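You operate a simulated robot arm through the tools that you are given. There is no shell and no other tool.

You run a simulated robot arm. Do the job below in one go: nothing can be reset, and whatever is moved stays where it is left.

JOB
Dab the grass spot off the pink polo shirt with soap from the jar.
Fine: press and lift, no rubbing; leave the other shirt; dabber back, jar lid screwed on. Set down upright: wooden dabber.
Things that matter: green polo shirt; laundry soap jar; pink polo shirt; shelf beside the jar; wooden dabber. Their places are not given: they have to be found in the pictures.

The check looks at the end state, three seconds after you hand in, the way a careful person would. Anything else that was tipped, shoved, dropped, spilled or broken makes it a failure. A push-on lid holds only when it is set on centred and level and pressed home; a screw cap is set on level and turned clockwise until tight. Flat cloth is picked up by pressing the open fingertips on it (5 to 10 N) and closing them slowly along it; thin cloth reads only 2 to 8 mm in the jaws.

ROBOT AND FRAMES
A 6-joint arm with a three-finger gripper, fixed in place. Base frame: the origin is at the foot of the arm, x ahead of it, y to its left, z up. Readings come in m, degrees, newtons and seconds.
Its first joint turns from -166.0 to 166.0 degrees. Payload 4.89 kg.
The TCP is the grasp point between the finger pads, 0.03 m short of the fingertips. In the tool frame z runs along the fingers and y along their closing line. Largest opening 0.164 m; the body of the gripper starts 0.125 m behind the TCP.
Orientation is told as [roll, pitch, yaw] about the base's x, y, z axes, in that order, counted from this pose: with the fingers straight down and closing along the base's y, the tool's x points along the base's -x, its y along +y and its z along -z.

CONTROLS
- The arm moves only by the tool nudge_tool. Its argument "rows" is a list of rows, each a list of 7 numbers: the shift along the base's x, y, z in m, then the turn, a rotation vector about the base's x, y, z in degrees, then the closure, from 0 (fully open) to 1 (shut). In form: [[dx, dy, dz, wx, wy, wz, fingers], ...]. A call has 1 to 20 rows; each row is the pose to reach, as a shift and turn from the pose commanded when the call began. Each row takes 0.2 s and may step no farther than 0.05 m and 8.6 degrees from the row before; otherwise, or with a gripper value out of range, the whole call is refused. Where a pose cannot be reached the arm comes as near as it can. A force on the tool above 40 N (or 10 N above the force at the start of the call, whichever is more), or a blocked arm, ends the call early, and 0.2 s more pass. Each finger travels about 0.108 m/s and halts on what it meets, pressing with about 27 N; the grip force reading is that of the motor and also rises with nothing between the fingers. The clock runs only during rows and for 0.2 s after the last one: add rows that repeat a pose to give the fingers time. It gives the time, the measured TCP pose, the force on the tool (base axes), the opening and the grip force at its end, in the units of the frame above (readings bear some noise), with the torque about the TCP (base axes, N m) and any sound that the robot's microphone picked up.
- Cameras (640 x 400 px; columns grow to the right, rows downward): "scene" is fixed at [0.0479, 0.5011, 1.6148]; the picture's right is [-0.43, -0.90, 0.00], its down [-0.49, 0.23, -0.84] and it looks along [0.76, -0.36, -0.54] (base axes); focal length 346 px, centre (320, 200). "wrist" rides on the gripper at [0.076, -0.002, -0.152] in the tool frame; the picture's right is [0.02, 1.00, 0.00], its down [-0.88, 0.02, -0.47] and it looks along [-0.47, 0.01, 0.88] (tool axes); focal length 247 px, centre (320, 200).
- snapshot(camera): a new picture of that camera. It takes no simulated time.
- slide_trunk(by): slides the trunk up (or, below 0, down) by that many m; the arm rides with it, the base frame stays. It gives what a move gives, with no picture.
- pixel_to_xyz(camera, pixels): for up to 12 pixels [column, row] of the newest picture of that camera ("zoom" is the newest enlarged one), the place [x, y, z] in the base frame of the surface seen there, good to about 0.003 m. It takes no simulated time.
- close_up(camera, box): a new picture of the part [left, top, right, bottom] of that camera's present view, enlarged. It takes no simulated time.
- close_job(): hands the job in; it is judged then, once.

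Open the gripper and draw the arm clear of the work before you hand the job in, unless the task says otherwise.

The tools are called after "Call:" by a JSON object that holds its "op" and its "data". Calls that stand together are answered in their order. nudge_tool: Moves the arm, as the interface text tells. Its arguments: {"type":"object","properties":{"rows":{"type":"array"}},"required":["rows"]} The other tools are called the same way: slide_trunk (by) slides the trunk up or down; snapshot (camera) takes a picture; pixel_to_xyz (camera, pixels) gives the place of the surface under pixels of a picture; close_up (camera, box) takes an enlarged picture of a part of a camera's view; close_job () hands the job in.

At the start:

```text
time_s: 0.0
ee_pos: [0.5382, -0.1003, 1.2593]
tool_rot: [0.0, 0.0, 0.0]
contact_force: [0.0, -0.3, -0.9]
wrist_torque: [0.0, -0.02, 0.0]
opening: 0.1638
gripper_force: 0.1
trunk travel left (down, up): [-0.175, 0.215]
```

scene: 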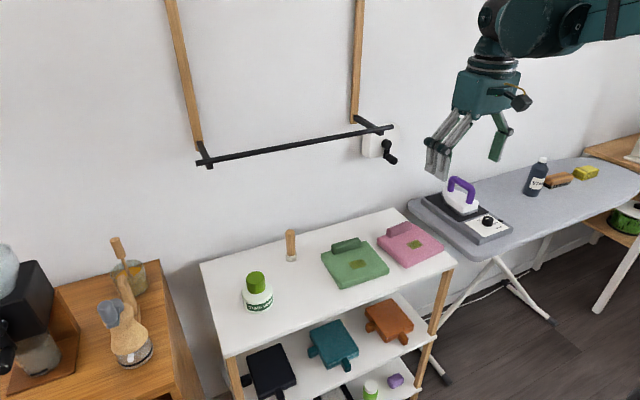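
wrist: 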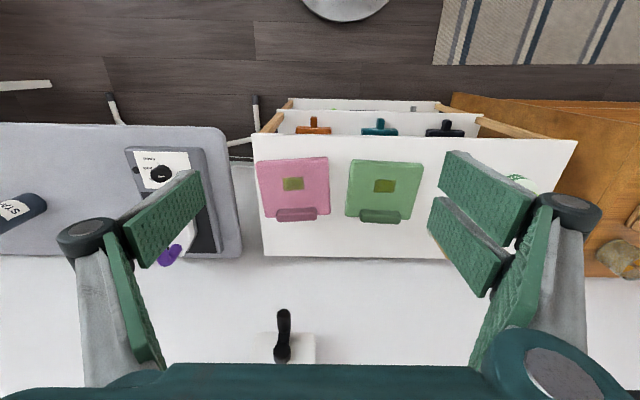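

The scene picture shows a shelf with the jar near (257,292), the dabber near (291,245), the green shirt near (355,262) and the pink one near (410,243). I take close-ups to see details.

Call:
{"op": "close_up", "data": {"camera": "scene", "box": [190, 190, 470, 365]}}

Call:
{"op": "pixel_to_xyz", "data": {"camera": "scene", "pixels": [[256, 280], [258, 300], [258, 311], [291, 235], [291, 258], [291, 232], [358, 265], [415, 244], [300, 300], [420, 270], [220, 270], [347, 247]]}}

```text
2.29 times, centred on (330, 278) of scene
```

zoom: 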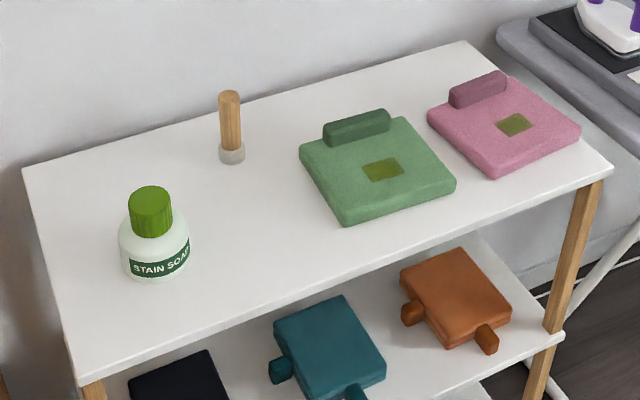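

```text
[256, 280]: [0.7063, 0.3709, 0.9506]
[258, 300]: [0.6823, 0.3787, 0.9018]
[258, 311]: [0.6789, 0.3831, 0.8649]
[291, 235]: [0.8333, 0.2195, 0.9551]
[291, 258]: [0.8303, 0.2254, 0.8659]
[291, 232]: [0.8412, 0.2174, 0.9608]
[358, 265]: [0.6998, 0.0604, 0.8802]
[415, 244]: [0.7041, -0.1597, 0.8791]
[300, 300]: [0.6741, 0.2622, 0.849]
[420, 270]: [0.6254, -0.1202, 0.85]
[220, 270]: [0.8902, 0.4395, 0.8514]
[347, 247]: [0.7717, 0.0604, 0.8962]
```

The shelf top lies at z≈0.85, the jar near (0.70,0.37), and the dabber near (0.835,0.22). I zoom in on the jar, the dabber and the rack bar to measure them better.

Call:
{"op": "close_up", "data": {"camera": "scene", "box": [230, 220, 310, 320]}}

Call:
{"op": "pixel_to_xyz", "data": {"camera": "scene", "pixels": [[205, 162], [290, 147], [385, 128], [370, 145], [390, 158], [250, 230], [345, 205], [201, 264], [225, 356], [456, 266], [392, 209]]}}

```text
4.00 times, centred on (270, 270) of scene
```

zoom: 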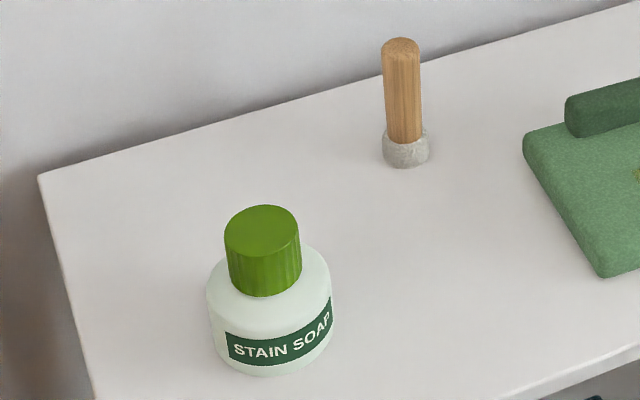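

```text
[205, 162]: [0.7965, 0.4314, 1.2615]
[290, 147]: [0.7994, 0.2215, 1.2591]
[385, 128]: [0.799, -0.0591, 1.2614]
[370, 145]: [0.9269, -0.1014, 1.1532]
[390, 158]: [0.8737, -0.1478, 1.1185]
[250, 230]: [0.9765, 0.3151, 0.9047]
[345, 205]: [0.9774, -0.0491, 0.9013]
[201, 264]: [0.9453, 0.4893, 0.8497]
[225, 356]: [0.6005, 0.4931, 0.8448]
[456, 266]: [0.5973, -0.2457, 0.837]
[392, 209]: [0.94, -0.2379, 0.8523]
```

The rack bar runs at x≈0.80, z≈1.26 right above the shelf, and the wall is at x≈0.977, so the arm body must stay clear of the bar. I measure the gripper and wrist parts seen in the scene picture at (460-590, 0-180).

Call:
{"op": "pixel_to_xyz", "data": {"camera": "scene", "pixels": [[437, 172], [497, 155], [460, 115], [485, 100], [487, 72], [495, 62], [500, 30], [505, 8], [570, 20], [600, 12], [630, 30], [520, 100]]}}

Call:
{"op": "close_up", "data": {"camera": "scene", "box": [400, 0, 640, 200]}}

```text
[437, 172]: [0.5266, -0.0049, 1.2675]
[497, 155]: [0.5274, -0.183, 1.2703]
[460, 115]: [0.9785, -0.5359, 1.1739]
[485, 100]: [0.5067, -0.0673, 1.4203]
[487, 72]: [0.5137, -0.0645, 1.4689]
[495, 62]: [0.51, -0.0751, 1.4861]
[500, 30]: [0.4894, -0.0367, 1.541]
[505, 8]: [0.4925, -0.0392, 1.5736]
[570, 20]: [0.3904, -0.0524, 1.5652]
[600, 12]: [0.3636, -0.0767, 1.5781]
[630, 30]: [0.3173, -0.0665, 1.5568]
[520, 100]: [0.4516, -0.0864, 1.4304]
```

```text
2.00 times, centred on (520, 100) of scene
```

zoom: 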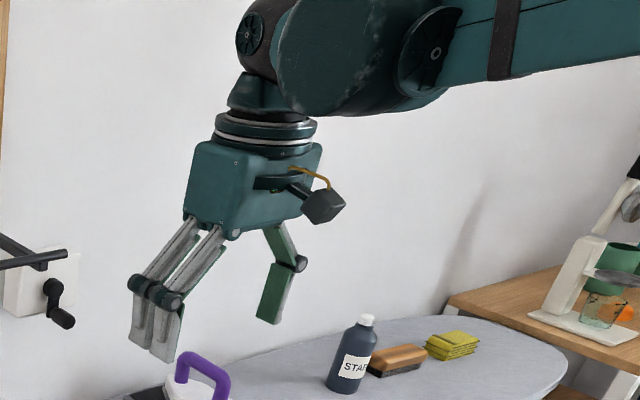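

The flange sits about 0.22 m and the wrist joint about 0.30 m behind the TCP, so a vertical grasp under the bar at x=0.80 would collide. I check the wrist's forward extent at pixels around (480-490, 10-60).

Call:
{"op": "pixel_to_xyz", "data": {"camera": "scene", "pixels": [[482, 17], [479, 20], [486, 6], [478, 50], [472, 75], [458, 100], [480, 66], [476, 72], [454, 112], [512, 72], [517, 75], [520, 102]]}}

Call:
{"op": "pixel_to_xyz", "data": {"camera": "wrist", "pixels": [[293, 184], [302, 178], [385, 186], [290, 160], [293, 212], [262, 163], [328, 160], [285, 345], [285, 315], [519, 180], [355, 165], [418, 165]]}}

```text
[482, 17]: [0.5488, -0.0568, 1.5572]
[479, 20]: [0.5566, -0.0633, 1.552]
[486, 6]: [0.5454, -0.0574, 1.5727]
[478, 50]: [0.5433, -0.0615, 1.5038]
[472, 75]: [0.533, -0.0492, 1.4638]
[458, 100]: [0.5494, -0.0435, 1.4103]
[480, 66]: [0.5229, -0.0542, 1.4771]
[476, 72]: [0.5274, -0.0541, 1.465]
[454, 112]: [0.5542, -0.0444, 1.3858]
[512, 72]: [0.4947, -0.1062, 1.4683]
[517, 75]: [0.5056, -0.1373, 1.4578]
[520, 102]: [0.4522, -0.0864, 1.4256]
```

```text
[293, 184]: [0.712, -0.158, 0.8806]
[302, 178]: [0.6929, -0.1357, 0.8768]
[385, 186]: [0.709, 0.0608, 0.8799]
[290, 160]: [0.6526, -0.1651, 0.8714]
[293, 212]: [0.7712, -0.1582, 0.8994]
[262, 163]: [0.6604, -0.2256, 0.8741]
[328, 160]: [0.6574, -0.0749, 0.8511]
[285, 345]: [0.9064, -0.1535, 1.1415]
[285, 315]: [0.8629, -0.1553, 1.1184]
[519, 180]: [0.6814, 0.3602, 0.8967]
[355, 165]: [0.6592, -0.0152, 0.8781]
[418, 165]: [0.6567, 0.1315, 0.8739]
```

The wrist housing reaches about 0.05 m ahead of the tool axis, so at the jar (x≈0.70) a vertical tool clears the bar, while the dabber (x≈0.84) needs a tilted tool. I move to a viewpoint in front of the jar first.

Call:
{"op": "nudge_tool", "data": {"rows": [[0.005, 0.039, -0.01, 0, 0, 0, 0], [0.01, 0.078, -0.02, 0, 0, 0, 0], [0.015, 0.117, -0.03, 0, 0, 0, 0], [0.02, 0.156, -0.04, 0, 0, 0, 0], [0.025, 0.195, -0.05, 0, 0, 0, 0], [0.03, 0.234, -0.06, 0, 0, 0, 0], [0.035, 0.273, -0.07, 0, 0, 0, 0], [0.04, 0.312, -0.08, 0, 0, 0, 0], [0.045, 0.351, -0.09, 0, 0, 0, 0], [0.05, 0.39, -0.1, 0, 0, 0, 0], [0.055, 0.43, -0.11, 0, 0, 0, 0], [0.06, 0.47, -0.12, 0, 0, 0, 0], [0.06, 0.47, -0.12, 0, 0, 0, 0]]}}

```text
time_s: 2.8
ee_pos: [0.6011, 0.3737, 1.1394]
tool_rot: [-0.1, -0.1, 0.0]
contact_force: [0.4, -0.2, -0.5]
wrist_torque: [-0.05, 0.07, 0.01]
opening: 0.164
gripper_force: 0.1
trunk travel left (down, up): [-0.175, 0.215]
```

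The arm is now in front of the jar at (0.601,0.374,1.139). I take pictures from both cameras to locate the jar precisely.

Call:
{"op": "snapshot", "data": {"camera": "wrist"}}

Call:
{"op": "snapshot", "data": {"camera": "scene"}}

```text
taken
```

wrist: 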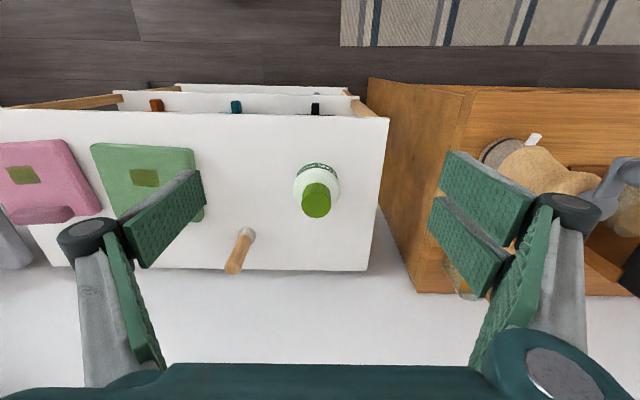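

```text
taken
```

scene: 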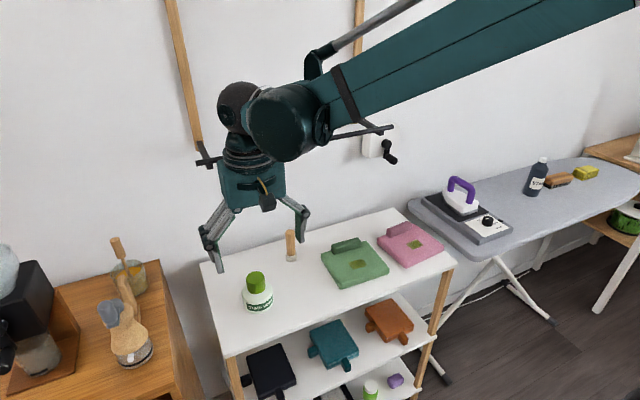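

The wrist picture shows the cap top near (316,200) and the dabber from (247,235) to (236,268). I zoom in and measure, and also check the odd arm link near (325,50) in the scene picture.

Call:
{"op": "close_up", "data": {"camera": "wrist", "box": [220, 140, 380, 290]}}

Call:
{"op": "pixel_to_xyz", "data": {"camera": "wrist", "pixels": [[316, 200], [303, 200], [329, 200], [316, 187], [316, 212], [316, 180], [248, 236], [236, 270], [240, 255], [300, 178], [335, 178], [316, 170]]}}

Call:
{"op": "pixel_to_xyz", "data": {"camera": "scene", "pixels": [[314, 60], [340, 42], [380, 20], [413, 0], [230, 105], [222, 115], [290, 147], [205, 162], [280, 120], [345, 100]]}}

```text
2.67 times, centred on (300, 215) of wrist
```

zoom: 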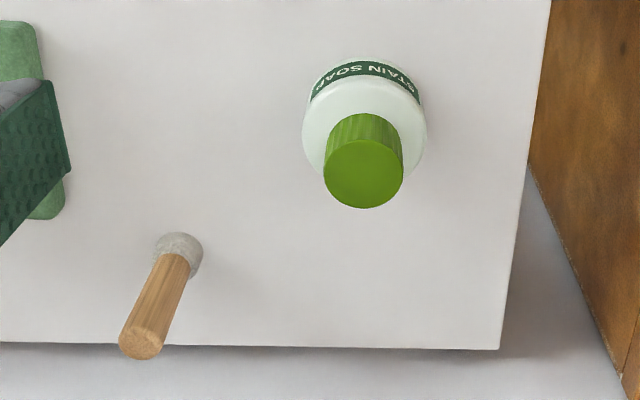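

```text
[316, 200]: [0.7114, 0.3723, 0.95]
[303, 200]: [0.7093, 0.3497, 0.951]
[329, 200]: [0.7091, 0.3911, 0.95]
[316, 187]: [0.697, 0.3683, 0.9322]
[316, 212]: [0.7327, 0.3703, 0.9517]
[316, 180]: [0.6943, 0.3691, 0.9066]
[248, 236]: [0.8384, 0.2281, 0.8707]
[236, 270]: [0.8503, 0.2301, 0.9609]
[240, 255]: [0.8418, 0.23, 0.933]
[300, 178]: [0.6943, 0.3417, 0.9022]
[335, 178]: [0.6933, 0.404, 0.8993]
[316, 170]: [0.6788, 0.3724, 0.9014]
```

```text
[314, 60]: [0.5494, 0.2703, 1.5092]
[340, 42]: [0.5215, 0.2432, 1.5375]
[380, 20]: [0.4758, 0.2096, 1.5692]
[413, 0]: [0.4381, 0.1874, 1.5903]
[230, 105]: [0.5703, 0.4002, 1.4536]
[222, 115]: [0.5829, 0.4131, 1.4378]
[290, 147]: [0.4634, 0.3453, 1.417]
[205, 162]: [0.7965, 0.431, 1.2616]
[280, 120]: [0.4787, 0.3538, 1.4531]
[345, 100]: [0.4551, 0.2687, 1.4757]
```

The cap top ellipse spans zoom (323-404, 142-207) and the dabber runs from head (178,252) to top (140,345). I query these edges to get centres and diameters.

Call:
{"op": "pixel_to_xyz", "data": {"camera": "zoom", "pixels": [[363, 173], [327, 173], [400, 173], [363, 146], [363, 203], [363, 122], [310, 135], [418, 135], [364, 95], [140, 345], [122, 345], [159, 343]]}}

Call:
{"op": "pixel_to_xyz", "data": {"camera": "zoom", "pixels": [[140, 332], [141, 356], [178, 236], [178, 250], [158, 245], [198, 250], [196, 265], [150, 240], [160, 300], [148, 300], [176, 303], [300, 250]]}}

```text
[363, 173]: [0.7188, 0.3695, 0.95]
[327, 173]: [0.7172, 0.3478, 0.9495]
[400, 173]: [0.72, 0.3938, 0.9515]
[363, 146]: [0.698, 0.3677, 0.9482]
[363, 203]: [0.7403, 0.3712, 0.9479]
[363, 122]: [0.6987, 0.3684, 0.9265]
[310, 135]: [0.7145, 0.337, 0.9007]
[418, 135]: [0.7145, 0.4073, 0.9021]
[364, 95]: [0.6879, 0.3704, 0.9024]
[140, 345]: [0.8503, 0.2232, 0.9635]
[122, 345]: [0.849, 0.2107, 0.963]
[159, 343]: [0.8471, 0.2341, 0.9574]
```

```text
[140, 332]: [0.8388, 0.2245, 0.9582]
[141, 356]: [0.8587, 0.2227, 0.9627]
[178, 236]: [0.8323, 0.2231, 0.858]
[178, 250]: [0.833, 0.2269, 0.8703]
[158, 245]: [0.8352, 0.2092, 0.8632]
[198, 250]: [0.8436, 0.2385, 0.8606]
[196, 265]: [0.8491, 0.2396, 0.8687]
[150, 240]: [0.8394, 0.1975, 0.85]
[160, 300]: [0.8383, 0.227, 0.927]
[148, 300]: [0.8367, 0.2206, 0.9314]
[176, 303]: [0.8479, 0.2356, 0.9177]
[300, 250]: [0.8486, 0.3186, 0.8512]
```

Cap centre is about (0.718,0.371) with top z 0.950 and radius ~0.0225; the jar shoulder is at z≈0.902; the dabber stands near (0.847,0.224) with top at 0.962. Before going under the bar's height I look closely at the wrist in the scene picture around (245,140).

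Call:
{"op": "close_up", "data": {"camera": "scene", "box": [180, 60, 340, 280]}}

Call:
{"op": "close_up", "data": {"camera": "wrist", "box": [280, 160, 360, 210]}}

```text
1.82 times, centred on (260, 170) of scene
```

zoom: 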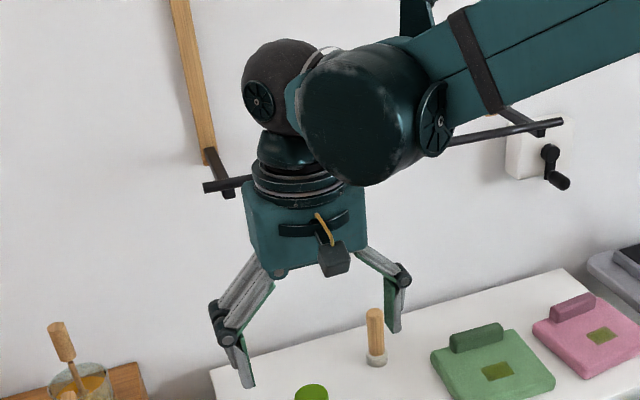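

```text
8.00 times, centred on (320, 185) of wrist
```

zoom: 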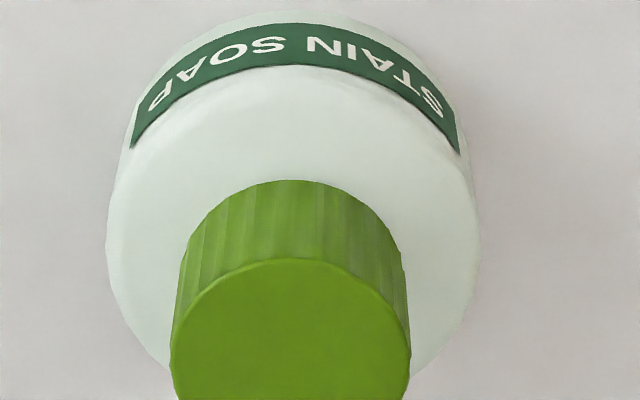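

The ball joint behind the flange is only ~0.045 m in radius, so x=0.718 vertical keeps ~0.03 m from the bar. I move above the cap at z=1.00 with the fingers half closed.

Call:
{"op": "nudge_tool", "data": {"rows": [[0.023, -0.0006, -0.028, 0, 0, 0, 0.25], [0.046, -0.0012, -0.056, 0, 0, 0, 0.5], [0.07, -0.0018, -0.084, 0, 0, 0, 0.5], [0.094, -0.0024, -0.112, 0, 0, 0, 0.5], [0.117, -0.003, -0.139, 0, 0, 0, 0.5], [0.117, -0.003, -0.139, 0, 0, 0, 0.5], [0.117, -0.003, -0.139, 0, 0, 0, 0.5]]}}

Call:
{"op": "snapshot", "data": {"camera": "wrist"}}

Call:
{"op": "snapshot", "data": {"camera": "scene"}}

```text
time_s: 4.4
ee_pos: [0.7182, 0.3706, 0.9999]
tool_rot: [0.0, 0.0, -0.1]
contact_force: [0.6, 0.4, -0.1]
wrist_torque: [-0.04, 0.02, 0.03]
opening: 0.0818
gripper_force: 0.1
trunk travel left (down, up): [-0.175, 0.215]
```

```text
taken
```

wrist: 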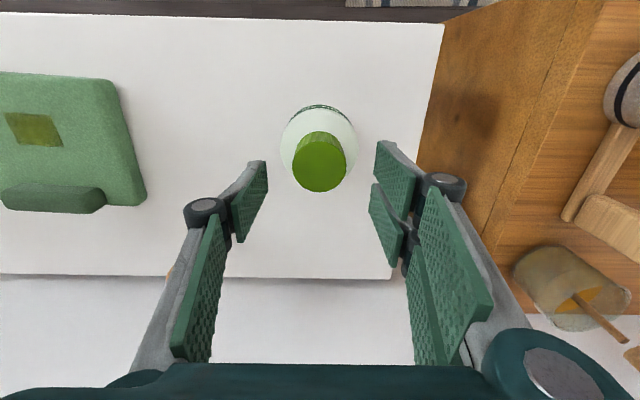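

```text
taken
```

scene: 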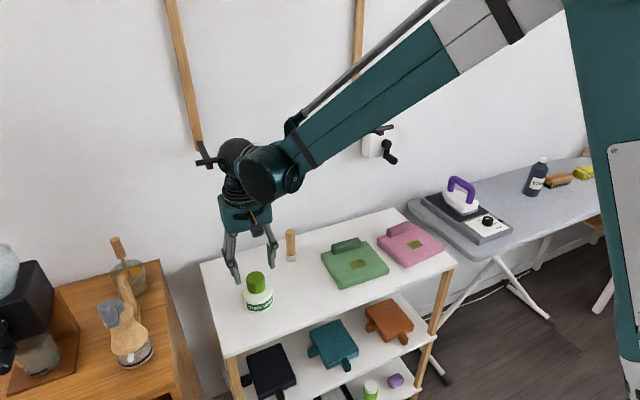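

The cap's top is now at about (320,163) between the fingertips at (255,200) and (385,195). I zoom in to measure the cap's centre and the wrist's clearance to the bar near (235,150) in the scene.

Call:
{"op": "close_up", "data": {"camera": "scene", "box": [180, 120, 340, 320]}}

Call:
{"op": "close_up", "data": {"camera": "wrist", "box": [240, 100, 400, 200]}}

```text
2.00 times, centred on (260, 220) of scene
```

zoom: 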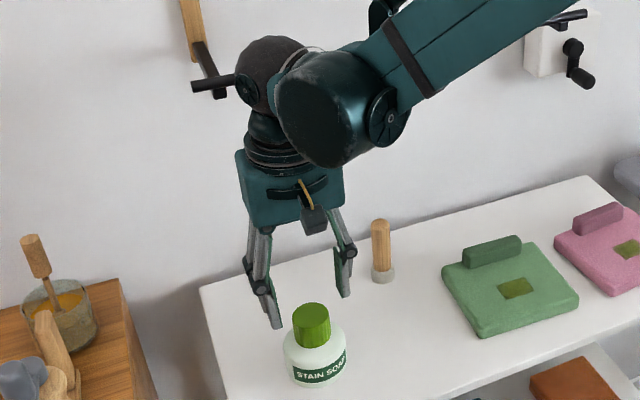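

```text
4.00 times, centred on (320, 150) of wrist
```

zoom: 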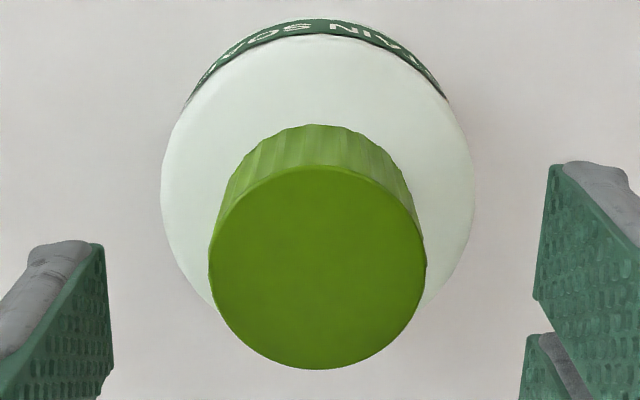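

Call:
{"op": "pixel_to_xyz", "data": {"camera": "zoom", "pixels": [[317, 268], [317, 172], [317, 365], [212, 268], [422, 268], [317, 140], [317, 60], [165, 180], [470, 180], [250, 140], [390, 140], [317, 318]]}}

```text
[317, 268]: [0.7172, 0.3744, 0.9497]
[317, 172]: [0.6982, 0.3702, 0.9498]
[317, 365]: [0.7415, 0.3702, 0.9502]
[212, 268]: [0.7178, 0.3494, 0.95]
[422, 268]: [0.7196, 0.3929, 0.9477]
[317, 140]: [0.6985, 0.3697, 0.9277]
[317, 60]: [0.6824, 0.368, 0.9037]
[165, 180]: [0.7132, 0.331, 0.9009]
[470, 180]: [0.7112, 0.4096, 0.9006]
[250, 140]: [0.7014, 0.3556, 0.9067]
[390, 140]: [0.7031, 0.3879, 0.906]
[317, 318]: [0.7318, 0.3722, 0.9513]
```

The cap's measured centre is (0.719,0.371) with top z 0.950, well aligned with the TCP at (0.718,0.371). I pre-turn the wrist clockwise by about 76° above the cap so there is room for a long counter-clockwise turn.

Call:
{"op": "nudge_tool", "data": {"rows": [[0.0008, 0.0004, 0, 0, 0, -8.5, 0.5], [0.0008, 0.0004, 0, 0, 0, -17, 0.5], [0.0008, 0.0004, 0, 0, 0, -25.5, 0.5], [0.0008, 0.0004, 0, 0, 0, -34, 0.5], [0.0008, 0.0004, 0, 0, 0, -42.5, 0.5], [0.0008, 0.0004, 0, 0, 0, -51, 0.5], [0.0008, 0.0004, 0, 0, 0, -59.5, 0.5], [0.0008, 0.0004, 0, 0, 0, -68, 0.5], [0.0008, 0.0004, 0, 0, 0, -76.5, 0.5], [0.0008, 0.0004, 0, 0, 0, -76.5, 0.5]]}}

```text
time_s: 6.6
ee_pos: [0.7182, 0.367, 0.9994]
tool_rot: [0.1, 0.0, -76.6]
contact_force: [-0.1, -0.3, 0.2]
wrist_torque: [-0.02, 0.01, 0.03]
opening: 0.0819
gripper_force: 0.0
trunk travel left (down, up): [-0.175, 0.215]
```

The reading is y=0.367 after the turn, a few mm off the earlier 0.3706, so I hold still once to see how noisy the reading is.

Call:
{"op": "nudge_tool", "data": {"rows": [[0, 0, 0, 0, 0, 0, 0.5]]}}

Call:
{"op": "close_up", "data": {"camera": "wrist", "box": [240, 100, 400, 200]}}

Call:
{"op": "snapshot", "data": {"camera": "wrist"}}

```text
time_s: 7.0
ee_pos: [0.7191, 0.368, 0.9993]
tool_rot: [0.1, 0.1, -76.5]
contact_force: [-0.1, 0.1, -0.4]
wrist_torque: [0.0, -0.01, -0.01]
opening: 0.0821
gripper_force: 0.1
trunk travel left (down, up): [-0.175, 0.215]
```

```text
4.00 times, centred on (320, 150) of wrist
```

zoom: 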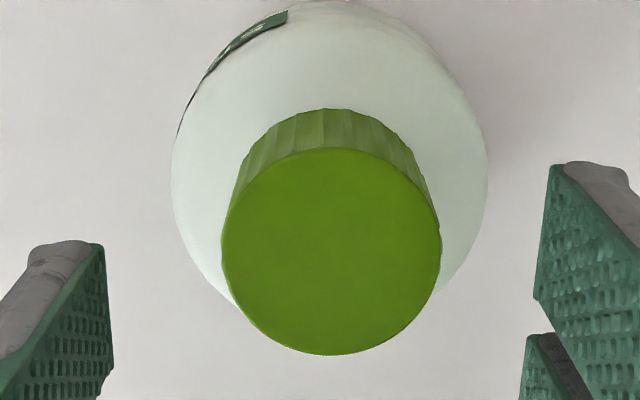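

```text
taken
```

wrist: 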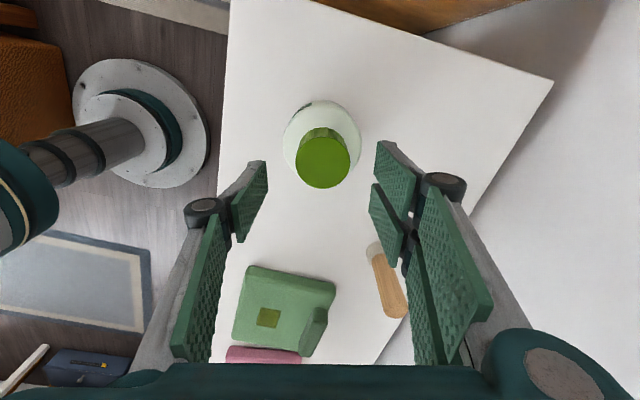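

The cap centre fits (0.720,0.3705) from both views while the TCP reads (0.719,0.3678), so I shift +1 mm x and +3 mm y and descend to z≈0.948 with the fingers still open.

Call:
{"op": "nudge_tool", "data": {"rows": [[0.001, 0.003, 0, 0, 0, 0, 0.5], [0.001, 0.003, -0.02, 0, 0, 0, 0.5], [0.001, 0.003, -0.04, 0, 0, 0, 0.5], [0.001, 0.003, -0.051, 0, 0, 0, 0.5], [0.001, 0.003, -0.051, 0, 0, 0, 0.5]]}}

Call:
{"op": "close_up", "data": {"camera": "wrist", "box": [220, 80, 420, 205]}}

Call:
{"op": "close_up", "data": {"camera": "scene", "box": [180, 140, 340, 320]}}

```text
time_s: 8.2
ee_pos: [0.7185, 0.3719, 0.9477]
tool_rot: [0.1, 0.0, -76.5]
contact_force: [0.4, -0.2, -0.8]
wrist_torque: [0.0, 0.0, -0.03]
opening: 0.0824
gripper_force: 0.2
trunk travel left (down, up): [-0.175, 0.215]
```

```text
3.20 times, centred on (320, 142) of wrist
```

zoom: 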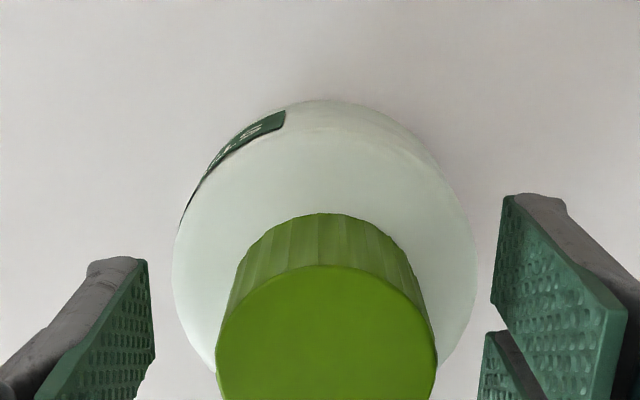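

```text
2.22 times, centred on (260, 230) of scene
```

zoom: 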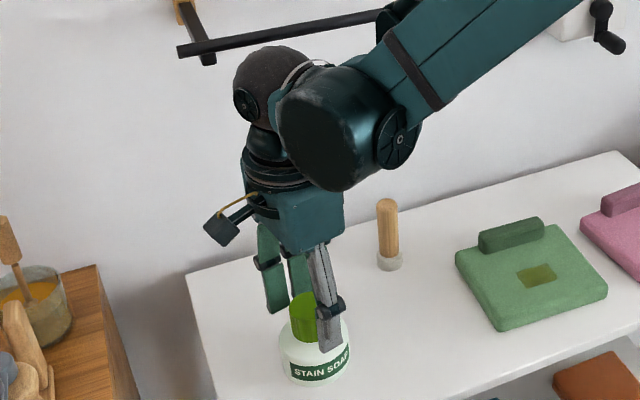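

The fingers straddle the cap symmetrically (inner faces near 155 and 490, cap centre near 326 in the zoom) with no contact force. I close on the cap gently.

Call:
{"op": "nudge_tool", "data": {"rows": [[0, 0, 0, 0, 0, 0, 0.6], [0, 0, 0, 0, 0, 0, 0.68], [0, 0, 0, 0, 0, 0, 0.73], [0, 0, 0, 0, 0, 0, 0.78], [0, 0, 0, 0, 0, 0, 0.9], [0, 0, 0, 0, 0, 0, 0.9], [0, 0, 0, 0, 0, 0, 0.9]]}}

```text
time_s: 9.8
ee_pos: [0.7198, 0.3711, 0.9484]
tool_rot: [-0.1, 0.0, -76.5]
contact_force: [28.4, 7.4, 5.2]
wrist_torque: [0.22, -0.91, 0.27]
opening: 0.0507
gripper_force: 26.8
trunk travel left (down, up): [-0.175, 0.215]
```

The grip halted at 0.0507 m with a net 29 N along the closing line, so only one finger seems to press. I look before doing more.

Call:
{"op": "close_up", "data": {"camera": "wrist", "box": [220, 80, 420, 205]}}

Call:
{"op": "close_up", "data": {"camera": "scene", "box": [210, 220, 320, 330]}}

```text
3.20 times, centred on (320, 142) of wrist
```

zoom: 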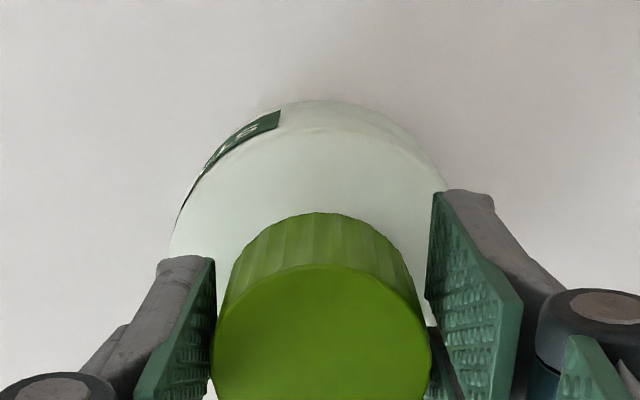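

```text
3.64 times, centred on (265, 275) of scene
```

zoom: 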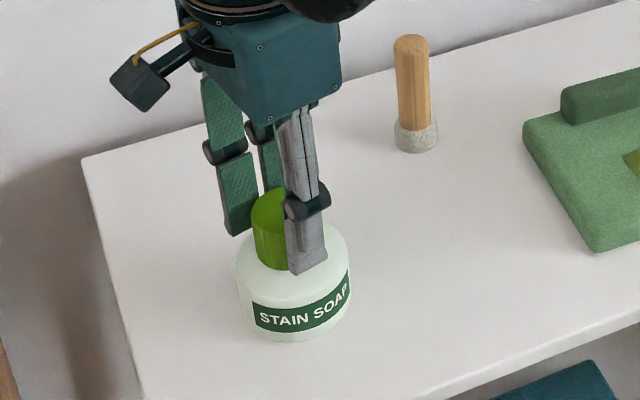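

Both pads look to be against the cap (edges 215 and 430, cap 213-432 in the zoom). I hold one more step to see whether the net force settles.

Call:
{"op": "nudge_tool", "data": {"rows": [[0, 0, 0, 0, 0, 0, 0.9], [0, 0, 0, 0, 0, 0, 0.9]]}}

```text
time_s: 10.4
ee_pos: [0.7197, 0.3723, 0.9476]
tool_rot: [0.0, 0.0, -76.6]
contact_force: [32.5, 9.0, 7.6]
wrist_torque: [0.22, -1.04, 0.34]
opening: 0.0506
gripper_force: 26.7
trunk travel left (down, up): [-0.175, 0.215]
```

The force and torque place the contact on the +x finger near its tip, so the cap lies slightly further in +x than the tool centre. I reopen a little, shift 2 mm along the closing line, and close again.

Call:
{"op": "nudge_tool", "data": {"rows": [[0, 0, 0, 0, 0, 0, 0.62], [0.0019, 0.0005, 0.001, 0, 0, 0, 0.62], [0.0019, 0.0005, 0.001, 0, 0, 0, 0.66], [0.0019, 0.0005, 0.001, 0, 0, 0, 0.72], [0.0019, 0.0005, 0.001, 0, 0, 0, 0.9], [0.0019, 0.0005, 0.001, 0, 0, 0, 0.9], [0.0019, 0.0005, 0.001, 0, 0, 0, 0.9]]}}

```text
time_s: 12.0
ee_pos: [0.7205, 0.3716, 0.9486]
tool_rot: [0.0, 0.0, -76.4]
contact_force: [-14.2, -3.7, -0.5]
wrist_torque: [-0.1, 0.49, 0.1]
opening: 0.0507
gripper_force: 27.0
trunk travel left (down, up): [-0.175, 0.215]
```

Now the net force is only −15 N on a firm 0.0507 m grip, meaning the centre is about 0.6 mm back. I correct that and start turning counter-clockwise 60°.

Call:
{"op": "nudge_tool", "data": {"rows": [[-0.0006, -0.0002, 0, 0, 0, 0, 0.9], [-0.0006, -0.0002, 0, 0, 0, 6, 0.9], [-0.0006, -0.0002, 0, 0, 0, 12, 0.9], [-0.0006, -0.0002, 0, 0, 0, 18, 0.9], [-0.0006, -0.0002, 0, 0, 0, 24, 0.9], [-0.0006, -0.0002, 0.0003, 0, 0, 30, 0.9], [-0.0006, -0.0002, 0.0003, 0, 0, 36, 0.9], [-0.0006, -0.0002, 0.0003, 0, 0, 42, 0.9], [-0.0006, -0.0002, 0.0005, 0, 0, 48, 0.9], [-0.0006, -0.0002, 0.0005, 0, 0, 54, 0.9], [-0.0006, -0.0002, 0.0005, 0, 0, 60, 0.9]]}}

```text
time_s: 14.4
ee_pos: [0.7207, 0.3703, 0.9497]
tool_rot: [0.1, 0.0, -16.4]
contact_force: [-5.9, -1.0, 0.4]
wrist_torque: [-0.02, 0.12, 0.0]
opening: 0.0492
gripper_force: 26.8
trunk travel left (down, up): [-0.175, 0.215]
```

The turn went through with little torque; I check in the pictures whether the cap turned along.

Call:
{"op": "close_up", "data": {"camera": "wrist", "box": [220, 80, 420, 205]}}

Call:
{"op": "close_up", "data": {"camera": "scene", "box": [210, 220, 320, 330]}}

```text
3.20 times, centred on (320, 142) of wrist
```

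zoom: 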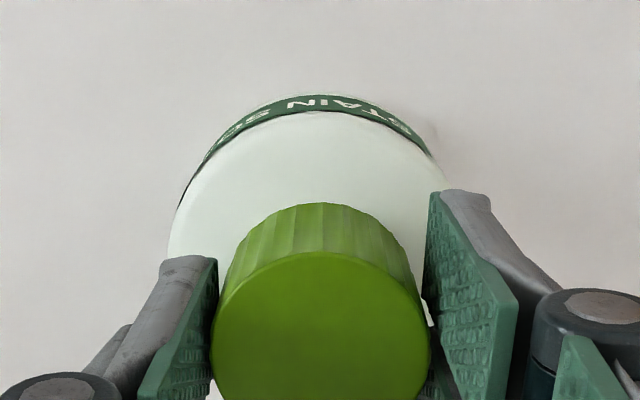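

```text
3.64 times, centred on (265, 275) of scene
```

zoom: 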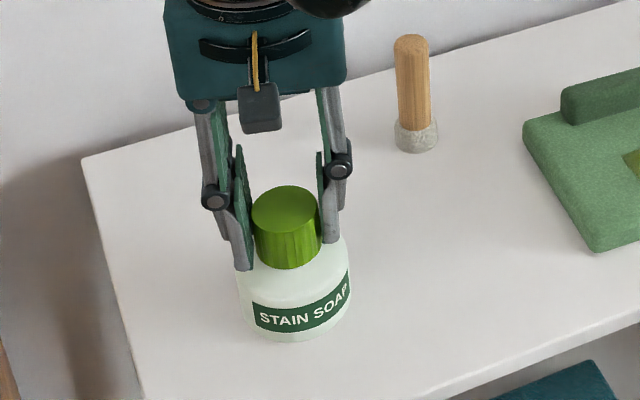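

The jar's label stayed still while the gripper turned, and the cap appears a touch higher. I continue turning counter-clockwise by 80° with a slight rise.

Call:
{"op": "nudge_tool", "data": {"rows": [[0, 0, 0.0001, 0, 0, 8, 0.9], [0, 0, 0.0002, 0, 0, 16, 0.9], [0, 0, 0.0003, 0, 0, 24, 0.9], [0, 0, 0.0004, 0, 0, 32, 0.9], [0, 0, 0.0005, 0, 0, 40, 0.9], [0, 0, 0.0006, 0, 0, 48, 0.9], [0, 0, 0.0007, 0, 0, 56, 0.9], [0, 0, 0.0008, 0, 0, 64, 0.9], [0, 0, 0.0009, 0, 0, 72, 0.9], [0, 0, 0.001, 0, 0, 80, 0.9]]}}

Call:
{"op": "close_up", "data": {"camera": "scene", "box": [210, 220, 320, 330]}}

Call:
{"op": "close_up", "data": {"camera": "wrist", "box": [220, 80, 420, 205]}}

```text
time_s: 16.6
ee_pos: [0.7209, 0.37, 0.9513]
tool_rot: [0.0, 0.0, 63.6]
contact_force: [6.8, -19.4, -2.3]
wrist_torque: [-0.63, -0.2, 0.02]
opening: 0.0491
gripper_force: 27.2
trunk travel left (down, up): [-0.175, 0.215]
```

```text
3.64 times, centred on (265, 275) of scene
```

zoom: 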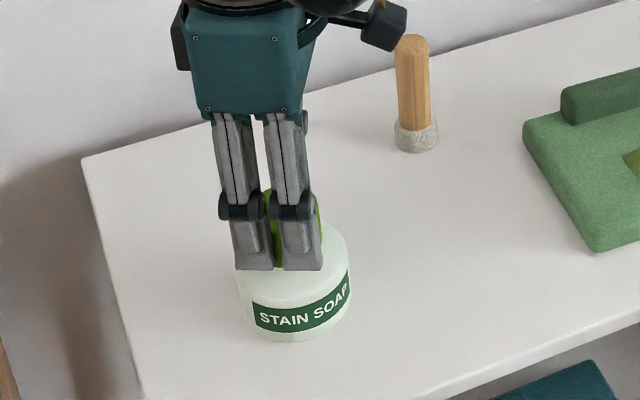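

```text
3.20 times, centred on (320, 142) of wrist
```

zoom: 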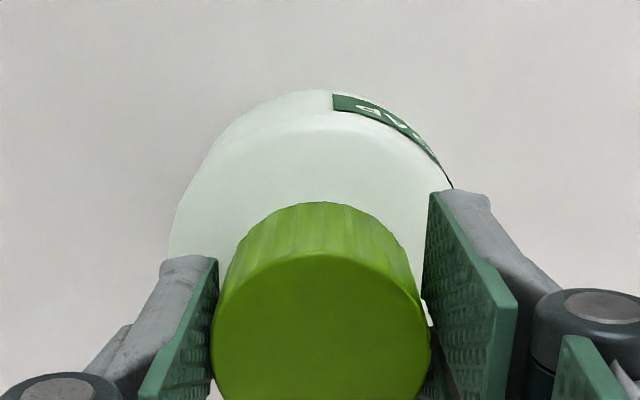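

The cap is still held with about 20 N sideways, from a sub-millimetre centre offset. I shift to relieve it and turn another 56°.

Call:
{"op": "nudge_tool", "data": {"rows": [[0.0003, -0.0007, 0.0001, 0, 0, 8, 0.9], [0.0003, -0.0007, 0.0002, 0, 0, 16, 0.9], [0.0003, -0.0007, 0.0003, 0, 0, 24, 0.9], [0.0003, -0.0007, 0.0004, 0, 0, 32, 0.9], [0.0003, -0.0007, 0.0005, 0, 0, 40, 0.9], [0.0003, -0.0007, 0.0006, 0, 0, 48, 0.9], [0.0003, -0.0007, 0.0007, 0, 0, 56, 0.9], [0.0003, -0.0007, 0.0007, 0, 0, 56, 0.9]]}}

```text
time_s: 18.4
ee_pos: [0.7206, 0.3715, 0.952]
tool_rot: [-0.1, 0.0, 119.6]
contact_force: [-18.3, -1.1, -3.7]
wrist_torque: [0.08, 0.69, 0.02]
opening: 0.0487
gripper_force: 27.0
trunk travel left (down, up): [-0.175, 0.215]
```

I've turned about 196° in all. I ease the sideways load and try a small 2 mm lift to see whether the cap comes free.

Call:
{"op": "nudge_tool", "data": {"rows": [[-0.0007, 0, 0, 0, 0, 0, 0.9], [-0.0007, 0, 0.0007, 0, 0, 0, 0.9], [-0.0007, 0, 0.0014, 0, 0, 0, 0.9], [-0.0007, 0, 0.002, 0, 0, 0, 0.9]]}}

Call:
{"op": "close_up", "data": {"camera": "scene", "box": [210, 220, 320, 330]}}

```text
time_s: 19.4
ee_pos: [0.7194, 0.371, 0.9531]
tool_rot: [0.0, 0.0, 119.5]
contact_force: [-12.4, -6.7, -31.2]
wrist_torque: [-0.08, 0.2, -0.03]
opening: 0.049
gripper_force: 26.8
trunk travel left (down, up): [-0.175, 0.215]
```

```text
3.64 times, centred on (265, 275) of scene
```

zoom: 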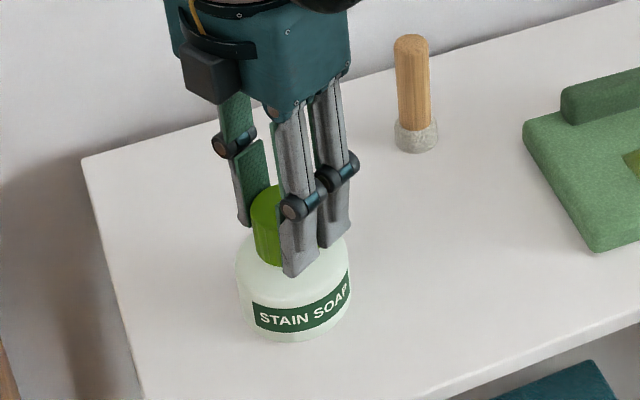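

The lift met −31 N, so the cap is still threaded. I lower back and measure the cap's top height at zoom (262,203) to judge how far it has risen.

Call:
{"op": "pixel_to_xyz", "data": {"camera": "zoom", "pixels": [[262, 200], [266, 205], [260, 208], [264, 195], [255, 275], [300, 300]]}}

Call:
{"op": "nudge_tool", "data": {"rows": [[0, 0, -0.0007, 0, 0, 0, 0.9], [0, 0, -0.0013, 0, 0, 0, 0.9], [0, 0, -0.0013, 0, 0, 8, 0.9], [0, 0, -0.0012, 0, 0, 16, 0.9], [0, 0, -0.0011, 0, 0, 24, 0.9], [0, 0, -0.001, 0, 0, 32, 0.9]]}}

```text
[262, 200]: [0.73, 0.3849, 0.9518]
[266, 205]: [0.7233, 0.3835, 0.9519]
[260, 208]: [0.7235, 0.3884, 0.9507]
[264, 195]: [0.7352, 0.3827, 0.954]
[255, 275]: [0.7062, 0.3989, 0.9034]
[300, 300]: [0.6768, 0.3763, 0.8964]
```

```text
time_s: 20.8
ee_pos: [0.72, 0.3708, 0.9527]
tool_rot: [0.1, 0.0, 151.7]
contact_force: [-22.9, -1.3, -2.4]
wrist_torque: [-0.02, 0.69, -0.01]
opening: 0.0485
gripper_force: 27.7
trunk travel left (down, up): [-0.175, 0.215]
```

The cap top reads ~0.952, about 2 mm up after 228° of turning. I continue turning and ease the −x force.

Call:
{"op": "nudge_tool", "data": {"rows": [[-0.0008, 0, 0.0001, 0, 0, 6, 0.9], [-0.0008, 0, 0.0002, 0, 0, 12, 0.9], [-0.0008, 0, 0.0003, 0, 0, 18, 0.9], [-0.0008, 0, 0.0004, 0, 0, 24, 0.9], [-0.0008, 0, 0.0005, 0, 0, 30, 0.9], [-0.0008, 0, 0.0006, 0, 0, 36, 0.9], [-0.0008, 0, 0.0007, 0, 0, 42, 0.9], [-0.0008, 0, 0.0008, 0, 0, 48, 0.9]]}}

```text
time_s: 22.6
ee_pos: [0.7198, 0.3701, 0.953]
tool_rot: [0.0, 0.0, -160.4]
contact_force: [4.7, -11.1, -3.5]
wrist_torque: [-0.32, -0.19, -0.03]
opening: 0.0485
gripper_force: 27.1
trunk travel left (down, up): [-0.175, 0.215]
```

Joint 6 still turns freely (total 276°). I turn another 80° with a small rise.

Call:
{"op": "nudge_tool", "data": {"rows": [[0.0002, -0.0004, 0.0001, 0, 0, 8, 0.9], [0.0002, -0.0004, 0.0002, 0, 0, 16, 0.9], [0.0002, -0.0004, 0.0003, 0, 0, 24, 0.9], [0.0002, -0.0004, 0.0004, 0, 0, 32, 0.9], [0.0002, -0.0004, 0.0005, 0, 0, 40, 0.9], [0.0002, -0.0004, 0.0006, 0, 0, 48, 0.9], [0.0002, -0.0004, 0.0007, 0, 0, 56, 0.9], [0.0002, -0.0004, 0.0008, 0, 0, 64, 0.9], [0.0002, -0.0004, 0.0009, 0, 0, 72, 0.9], [0.0002, -0.0004, 0.001, 0, 0, 80, 0.9]]}}

Call:
{"op": "close_up", "data": {"camera": "scene", "box": [210, 220, 320, 330]}}

```text
time_s: 22.9
ee_pos: [0.7186, 0.3704, 0.9543]
tool_rot: [0.6, 0.1, -159.7]
contact_force: [2.7, -8.4, -5.6]
wrist_torque: [-0.65, -0.16, 0.01]
opening: 0.0487
gripper_force: 27.5
out of reach, approached as far as the arm can: row 1
trunk travel left (down, up): [-0.175, 0.215]
stopped in row 1: the force on the tool passed its limit at 63 N (the readings are from after the stop); the commanded pose is now the measured one
```

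```text
3.64 times, centred on (265, 275) of scene
```

zoom: 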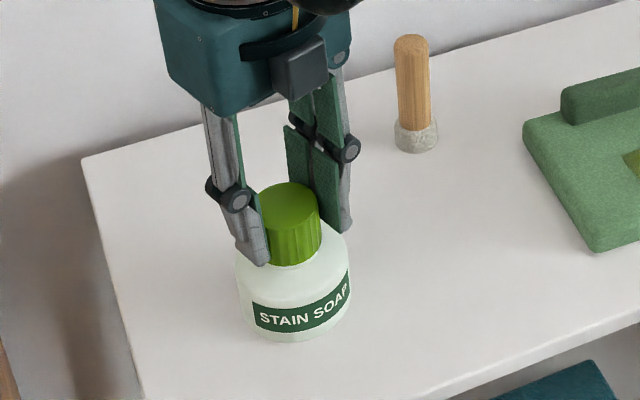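

The wrist hit its turning limit near yaw 200° (276° turned so far), leaving a 0.6° tilt. I open the fingers, remove the tilt, and then unwind.

Call:
{"op": "nudge_tool", "data": {"rows": [[0, 0, 0, 0, 0, 0, 0.68], [0, 0, 0, 0, 0, 0, 0.6], [0.001, 0, 0, 0.53, 0.3, 0, 0.5], [0.0012, 0.0003, 0, 0.53, 0.3, 0, 0.45], [0.0012, 0.0003, 0, 0.53, 0.3, 0, 0.45]]}}

```text
time_s: 24.1
ee_pos: [0.7196, 0.3712, 0.9548]
tool_rot: [-0.1, 0.0, -159.7]
contact_force: [-1.4, -0.9, -1.0]
wrist_torque: [0.02, 0.01, 0.01]
opening: 0.0902
gripper_force: 0.1
trunk travel left (down, up): [-0.175, 0.215]
```

The fingers are open and level again. I unwind clockwise 160° in place, then further.

Call:
{"op": "nudge_tool", "data": {"rows": [[0, 0, 0, 0, 0, -8, 0.45], [0, 0, 0, 0, 0, -16, 0.45], [0, 0, 0, 0, 0, -24, 0.45], [0, 0, 0, 0, 0, -32, 0.45], [0, 0, 0, 0, 0, -40, 0.45], [0, 0, 0, 0, 0, -48, 0.45], [0, 0, 0, 0, 0, -56, 0.45], [0, 0, 0, 0, 0, -64, 0.45], [0, 0, 0, 0, 0, -72, 0.45], [0, 0, 0, 0, 0, -80, 0.45], [0, 0, 0, 0, 0, -88, 0.45], [0, 0, 0, 0, 0, -96, 0.45], [0, 0, 0, 0, 0, -104, 0.45], [0, 0, 0, 0, 0, -112, 0.45], [0, 0, 0, 0, 0, -120, 0.45], [0, 0, 0, 0, 0, -128, 0.45], [0, 0, 0, 0, 0, -136, 0.45], [0, 0, 0, 0, 0, -144, 0.45], [0, 0, 0, 0, 0, -152, 0.45], [0, 0, 0, 0, 0, -160, 0.45]]}}

Call:
{"op": "nudge_tool", "data": {"rows": [[0, 0, 0, 0, 0, -8, 0.45], [0, 0, 0, 0, 0, -16, 0.45], [0, 0, 0, 0, 0, -24, 0.45], [0, 0, 0, 0, 0, -32, 0.45], [0, 0, 0, 0, 0, -40, 0.45], [0, 0, 0, 0, 0, -48, 0.45], [0, 0, 0, 0, 0, -56, 0.45], [0, 0, 0, 0, 0, -64, 0.45], [0, 0, 0, 0, 0, -72, 0.45], [0, 0, 0, 0, 0, -80, 0.45], [0, 0, 0, 0, 0, -88, 0.45], [0, 0, 0, 0, 0, -96, 0.45], [0, 0, 0, 0, 0, -104, 0.45], [0, 0, 0, 0, 0, -112, 0.45], [0, 0, 0, 0, 0, -120, 0.45]]}}

Call:
{"op": "close_up", "data": {"camera": "wrist", "box": [220, 80, 420, 205]}}

```text
time_s: 28.3
ee_pos: [0.7197, 0.3717, 0.9541]
tool_rot: [0.0, 0.0, 40.2]
contact_force: [0.8, 0.3, 0.3]
wrist_torque: [0.01, -0.01, 0.04]
opening: 0.0904
gripper_force: 0.1
trunk travel left (down, up): [-0.175, 0.215]
```

```text
time_s: 31.5
ee_pos: [0.7188, 0.3734, 0.955]
tool_rot: [0.0, 0.1, -79.8]
contact_force: [0.5, 0.4, 0.0]
wrist_torque: [-0.03, -0.05, -0.01]
opening: 0.0904
gripper_force: 0.0
trunk travel left (down, up): [-0.175, 0.215]
```

```text
3.20 times, centred on (320, 142) of wrist
```

zoom: 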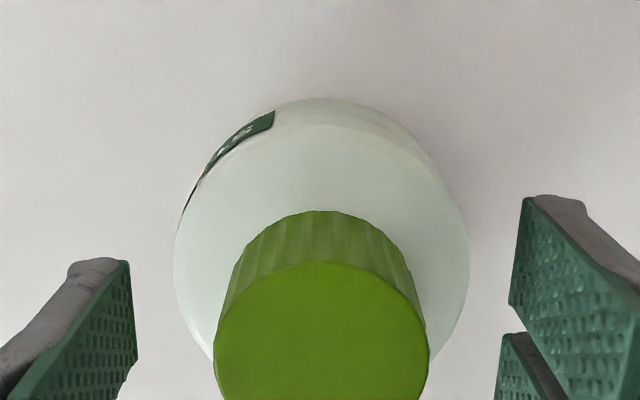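

The cap is still seated; the TCP reads (0.7188,0.3734,0.955) against the balanced centre of about (0.720,0.371). I re-centre, drop 3 mm and close again.

Call:
{"op": "nudge_tool", "data": {"rows": [[0.0012, -0.0022, -0.003, 0, 0, 0, 0.5], [0.0012, -0.0022, -0.003, 0, 0, 0, 0.6], [0.0012, -0.0022, -0.003, 0, 0, 0, 0.67], [0.0012, -0.0022, -0.003, 0, 0, 0, 0.72], [0.0012, -0.0022, -0.003, 0, 0, 0, 0.9], [0.0012, -0.0022, -0.003, 0, 0, 0, 0.9], [0.0012, -0.0022, -0.003, 0, 0, 0, 0.9]]}}

```text
time_s: 33.1
ee_pos: [0.7199, 0.37, 0.9513]
tool_rot: [0.1, 0.1, -79.5]
contact_force: [-16.0, -3.8, -1.3]
wrist_torque: [-0.09, 0.49, 0.01]
opening: 0.0507
gripper_force: 26.8
trunk travel left (down, up): [-0.175, 0.215]
```

Grip is firm at 0.0507 m with 16 N sideways. I ease that and turn counter-clockwise 136° with a gentle rise.

Call:
{"op": "nudge_tool", "data": {"rows": [[-0.0007, -0.0001, 0, 0, 0, 0, 0.9], [-0.0007, -0.0001, 0.0001, 0, 0, 8, 0.9], [-0.0007, -0.0001, 0.0002, 0, 0, 16, 0.9], [-0.0007, -0.0001, 0.0003, 0, 0, 24, 0.9], [-0.0007, -0.0001, 0.0003, 0, 0, 32, 0.9], [-0.0007, -0.0001, 0.0004, 0, 0, 40, 0.9], [-0.0007, -0.0001, 0.0005, 0, 0, 48, 0.9], [-0.0007, -0.0001, 0.0005, 0, 0, 56, 0.9], [-0.0007, -0.0001, 0.0006, 0, 0, 64, 0.9], [-0.0007, -0.0001, 0.0007, 0, 0, 72, 0.9], [-0.0007, -0.0001, 0.0007, 0, 0, 80, 0.9]]}}

```text
time_s: 35.5
ee_pos: [0.72, 0.3696, 0.9519]
tool_rot: [0.0, 0.0, 0.6]
contact_force: [-0.4, 0.4, 0.0]
wrist_torque: [-0.01, 0.01, -0.01]
opening: 0.0506
gripper_force: 26.9
trunk travel left (down, up): [-0.175, 0.215]
```

The contact force has dropped to zero in all axes, which suggests the cap came free of the thread. I look before lifting.

Call:
{"op": "close_up", "data": {"camera": "scene", "box": [210, 220, 320, 330]}}

Call:
{"op": "nudge_tool", "data": {"rows": [[0, 0, 0.001, 0, 0, 0, 0.9], [0, 0, 0.002, 0, 0, 0, 0.9], [0, 0, 0.003, 0, 0, 0, 0.9]]}}

```text
3.64 times, centred on (265, 275) of scene
```

zoom: 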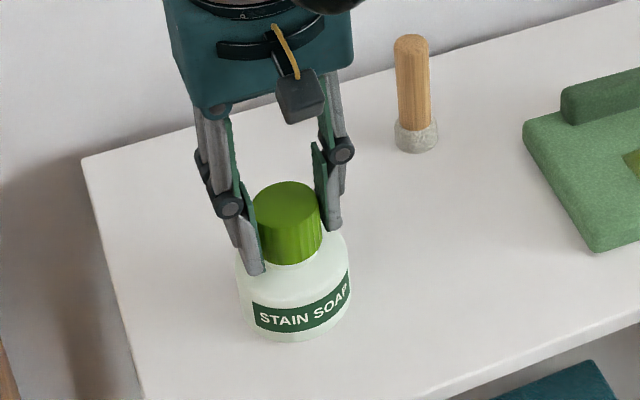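

```text
time_s: 36.3
ee_pos: [0.7197, 0.3687, 0.9551]
tool_rot: [0.0, 0.1, 0.5]
contact_force: [-2.2, 1.4, -0.9]
wrist_torque: [0.06, 0.08, -0.01]
opening: 0.0507
gripper_force: 26.9
trunk travel left (down, up): [-0.175, 0.215]
```

The cap lifts freely with under 3 N. I raise it straight up 6 cm and look into the jar.

Call:
{"op": "nudge_tool", "data": {"rows": [[0, 0, 0.006, 0, 0, 0, 0.9], [0, 0, 0.015, 0, 0, 0, 0.9], [0, 0, 0.03, 0, 0, 0, 0.9], [0, 0, 0.045, 0, 0, 0, 0.9], [0, 0, 0.06, 0, 0, 0, 0.9]]}}

Call:
{"op": "snapshot", "data": {"camera": "wrist"}}

Call:
{"op": "close_up", "data": {"camera": "scene", "box": [200, 200, 360, 330]}}

```text
time_s: 37.5
ee_pos: [0.7192, 0.3689, 1.0118]
tool_rot: [-0.1, 0.0, 0.3]
contact_force: [0.0, 0.3, -0.7]
wrist_torque: [-0.06, 0.05, -0.02]
opening: 0.0504
gripper_force: 27.5
trunk travel left (down, up): [-0.175, 0.215]
```

```text
taken
```

wrist: 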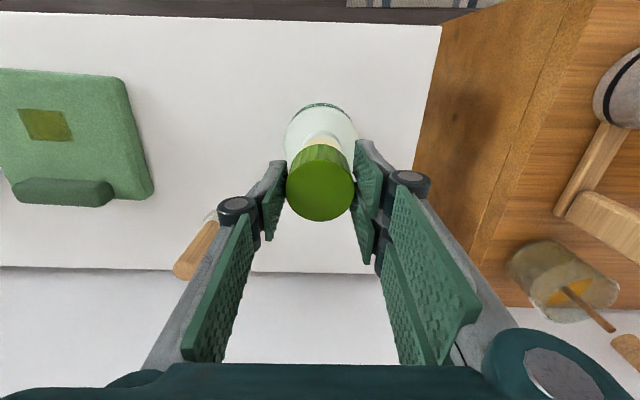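

```text
3.08 times, centred on (280, 265) of scene
```

zoom: 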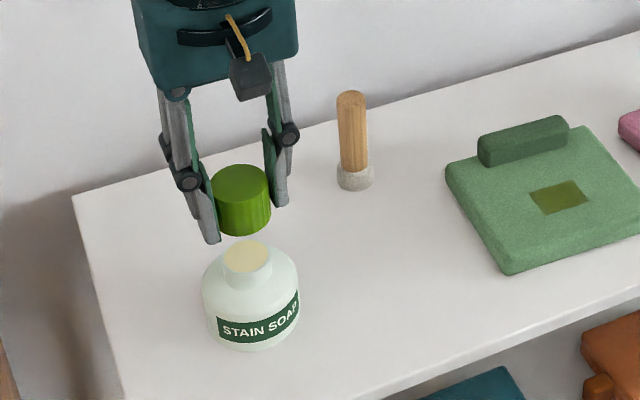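

The cap is off and held, and the jar shows pale soap right up at its neck opening near zoom (247,255). I measure the cap's height, neck rim and soap level from this zoom.

Call:
{"op": "pixel_to_xyz", "data": {"camera": "zoom", "pixels": [[240, 180], [243, 203], [244, 210], [244, 225], [244, 234], [247, 244], [247, 257], [247, 270], [247, 278], [225, 258], [270, 258], [247, 285]]}}

Call:
{"op": "close_up", "data": {"camera": "scene", "box": [225, 240, 305, 320]}}

```text
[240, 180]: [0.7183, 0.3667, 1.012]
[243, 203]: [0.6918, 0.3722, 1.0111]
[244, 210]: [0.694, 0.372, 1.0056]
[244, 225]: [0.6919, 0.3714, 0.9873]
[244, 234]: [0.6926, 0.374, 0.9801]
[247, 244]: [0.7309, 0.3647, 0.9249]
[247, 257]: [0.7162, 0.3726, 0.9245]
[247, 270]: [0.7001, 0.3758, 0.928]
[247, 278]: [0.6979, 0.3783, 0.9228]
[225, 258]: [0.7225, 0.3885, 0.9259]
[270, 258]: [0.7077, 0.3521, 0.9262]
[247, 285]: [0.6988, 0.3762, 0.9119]
```

```text
5.00 times, centred on (265, 280) of scene
```

zoom: 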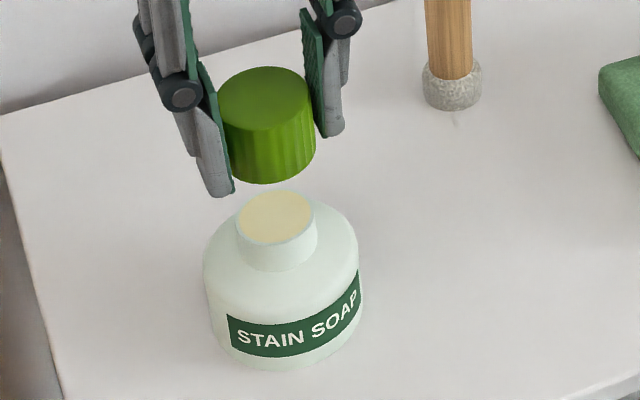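

The cap is ~33 mm tall (top at the TCP level, bottom ~0.033 below), the neck rim is at z≈0.927 with soap at ≈0.9245. I carry the cap to free shelf space beside the jar at about (0.69,0.252) and lower it to just above the shelf.

Call:
{"op": "nudge_tool", "data": {"rows": [[-0.01, -0.039, 0, 0, 0, 0, 0.9], [-0.02, -0.078, 0, 0, 0, 0, 0.9], [-0.029, -0.117, 0, 0, 0, 0, 0.9], [-0.029, -0.117, -0.04, 0, 0, 0, 0.9], [-0.029, -0.117, -0.08, 0, 0, 0, 0.9], [-0.029, -0.117, -0.11, 0, 0, 0, 0.9], [-0.029, -0.117, -0.121, 0, 0, 0, 0.9], [-0.029, -0.117, -0.121, 0, 0, 0, 0.9]]}}

Call:
{"op": "close_up", "data": {"camera": "scene", "box": [220, 210, 380, 310]}}

```text
time_s: 39.3
ee_pos: [0.6932, 0.2521, 0.8922]
tool_rot: [0.0, -0.1, 0.3]
contact_force: [1.3, 0.1, -0.8]
wrist_torque: [0.01, 0.08, 0.0]
opening: 0.0504
gripper_force: 27.1
trunk travel left (down, up): [-0.175, 0.215]
```

```text
4.00 times, centred on (300, 260) of scene
```

zoom: 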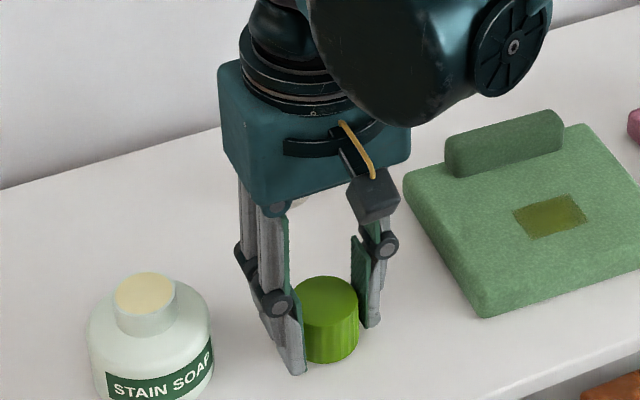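

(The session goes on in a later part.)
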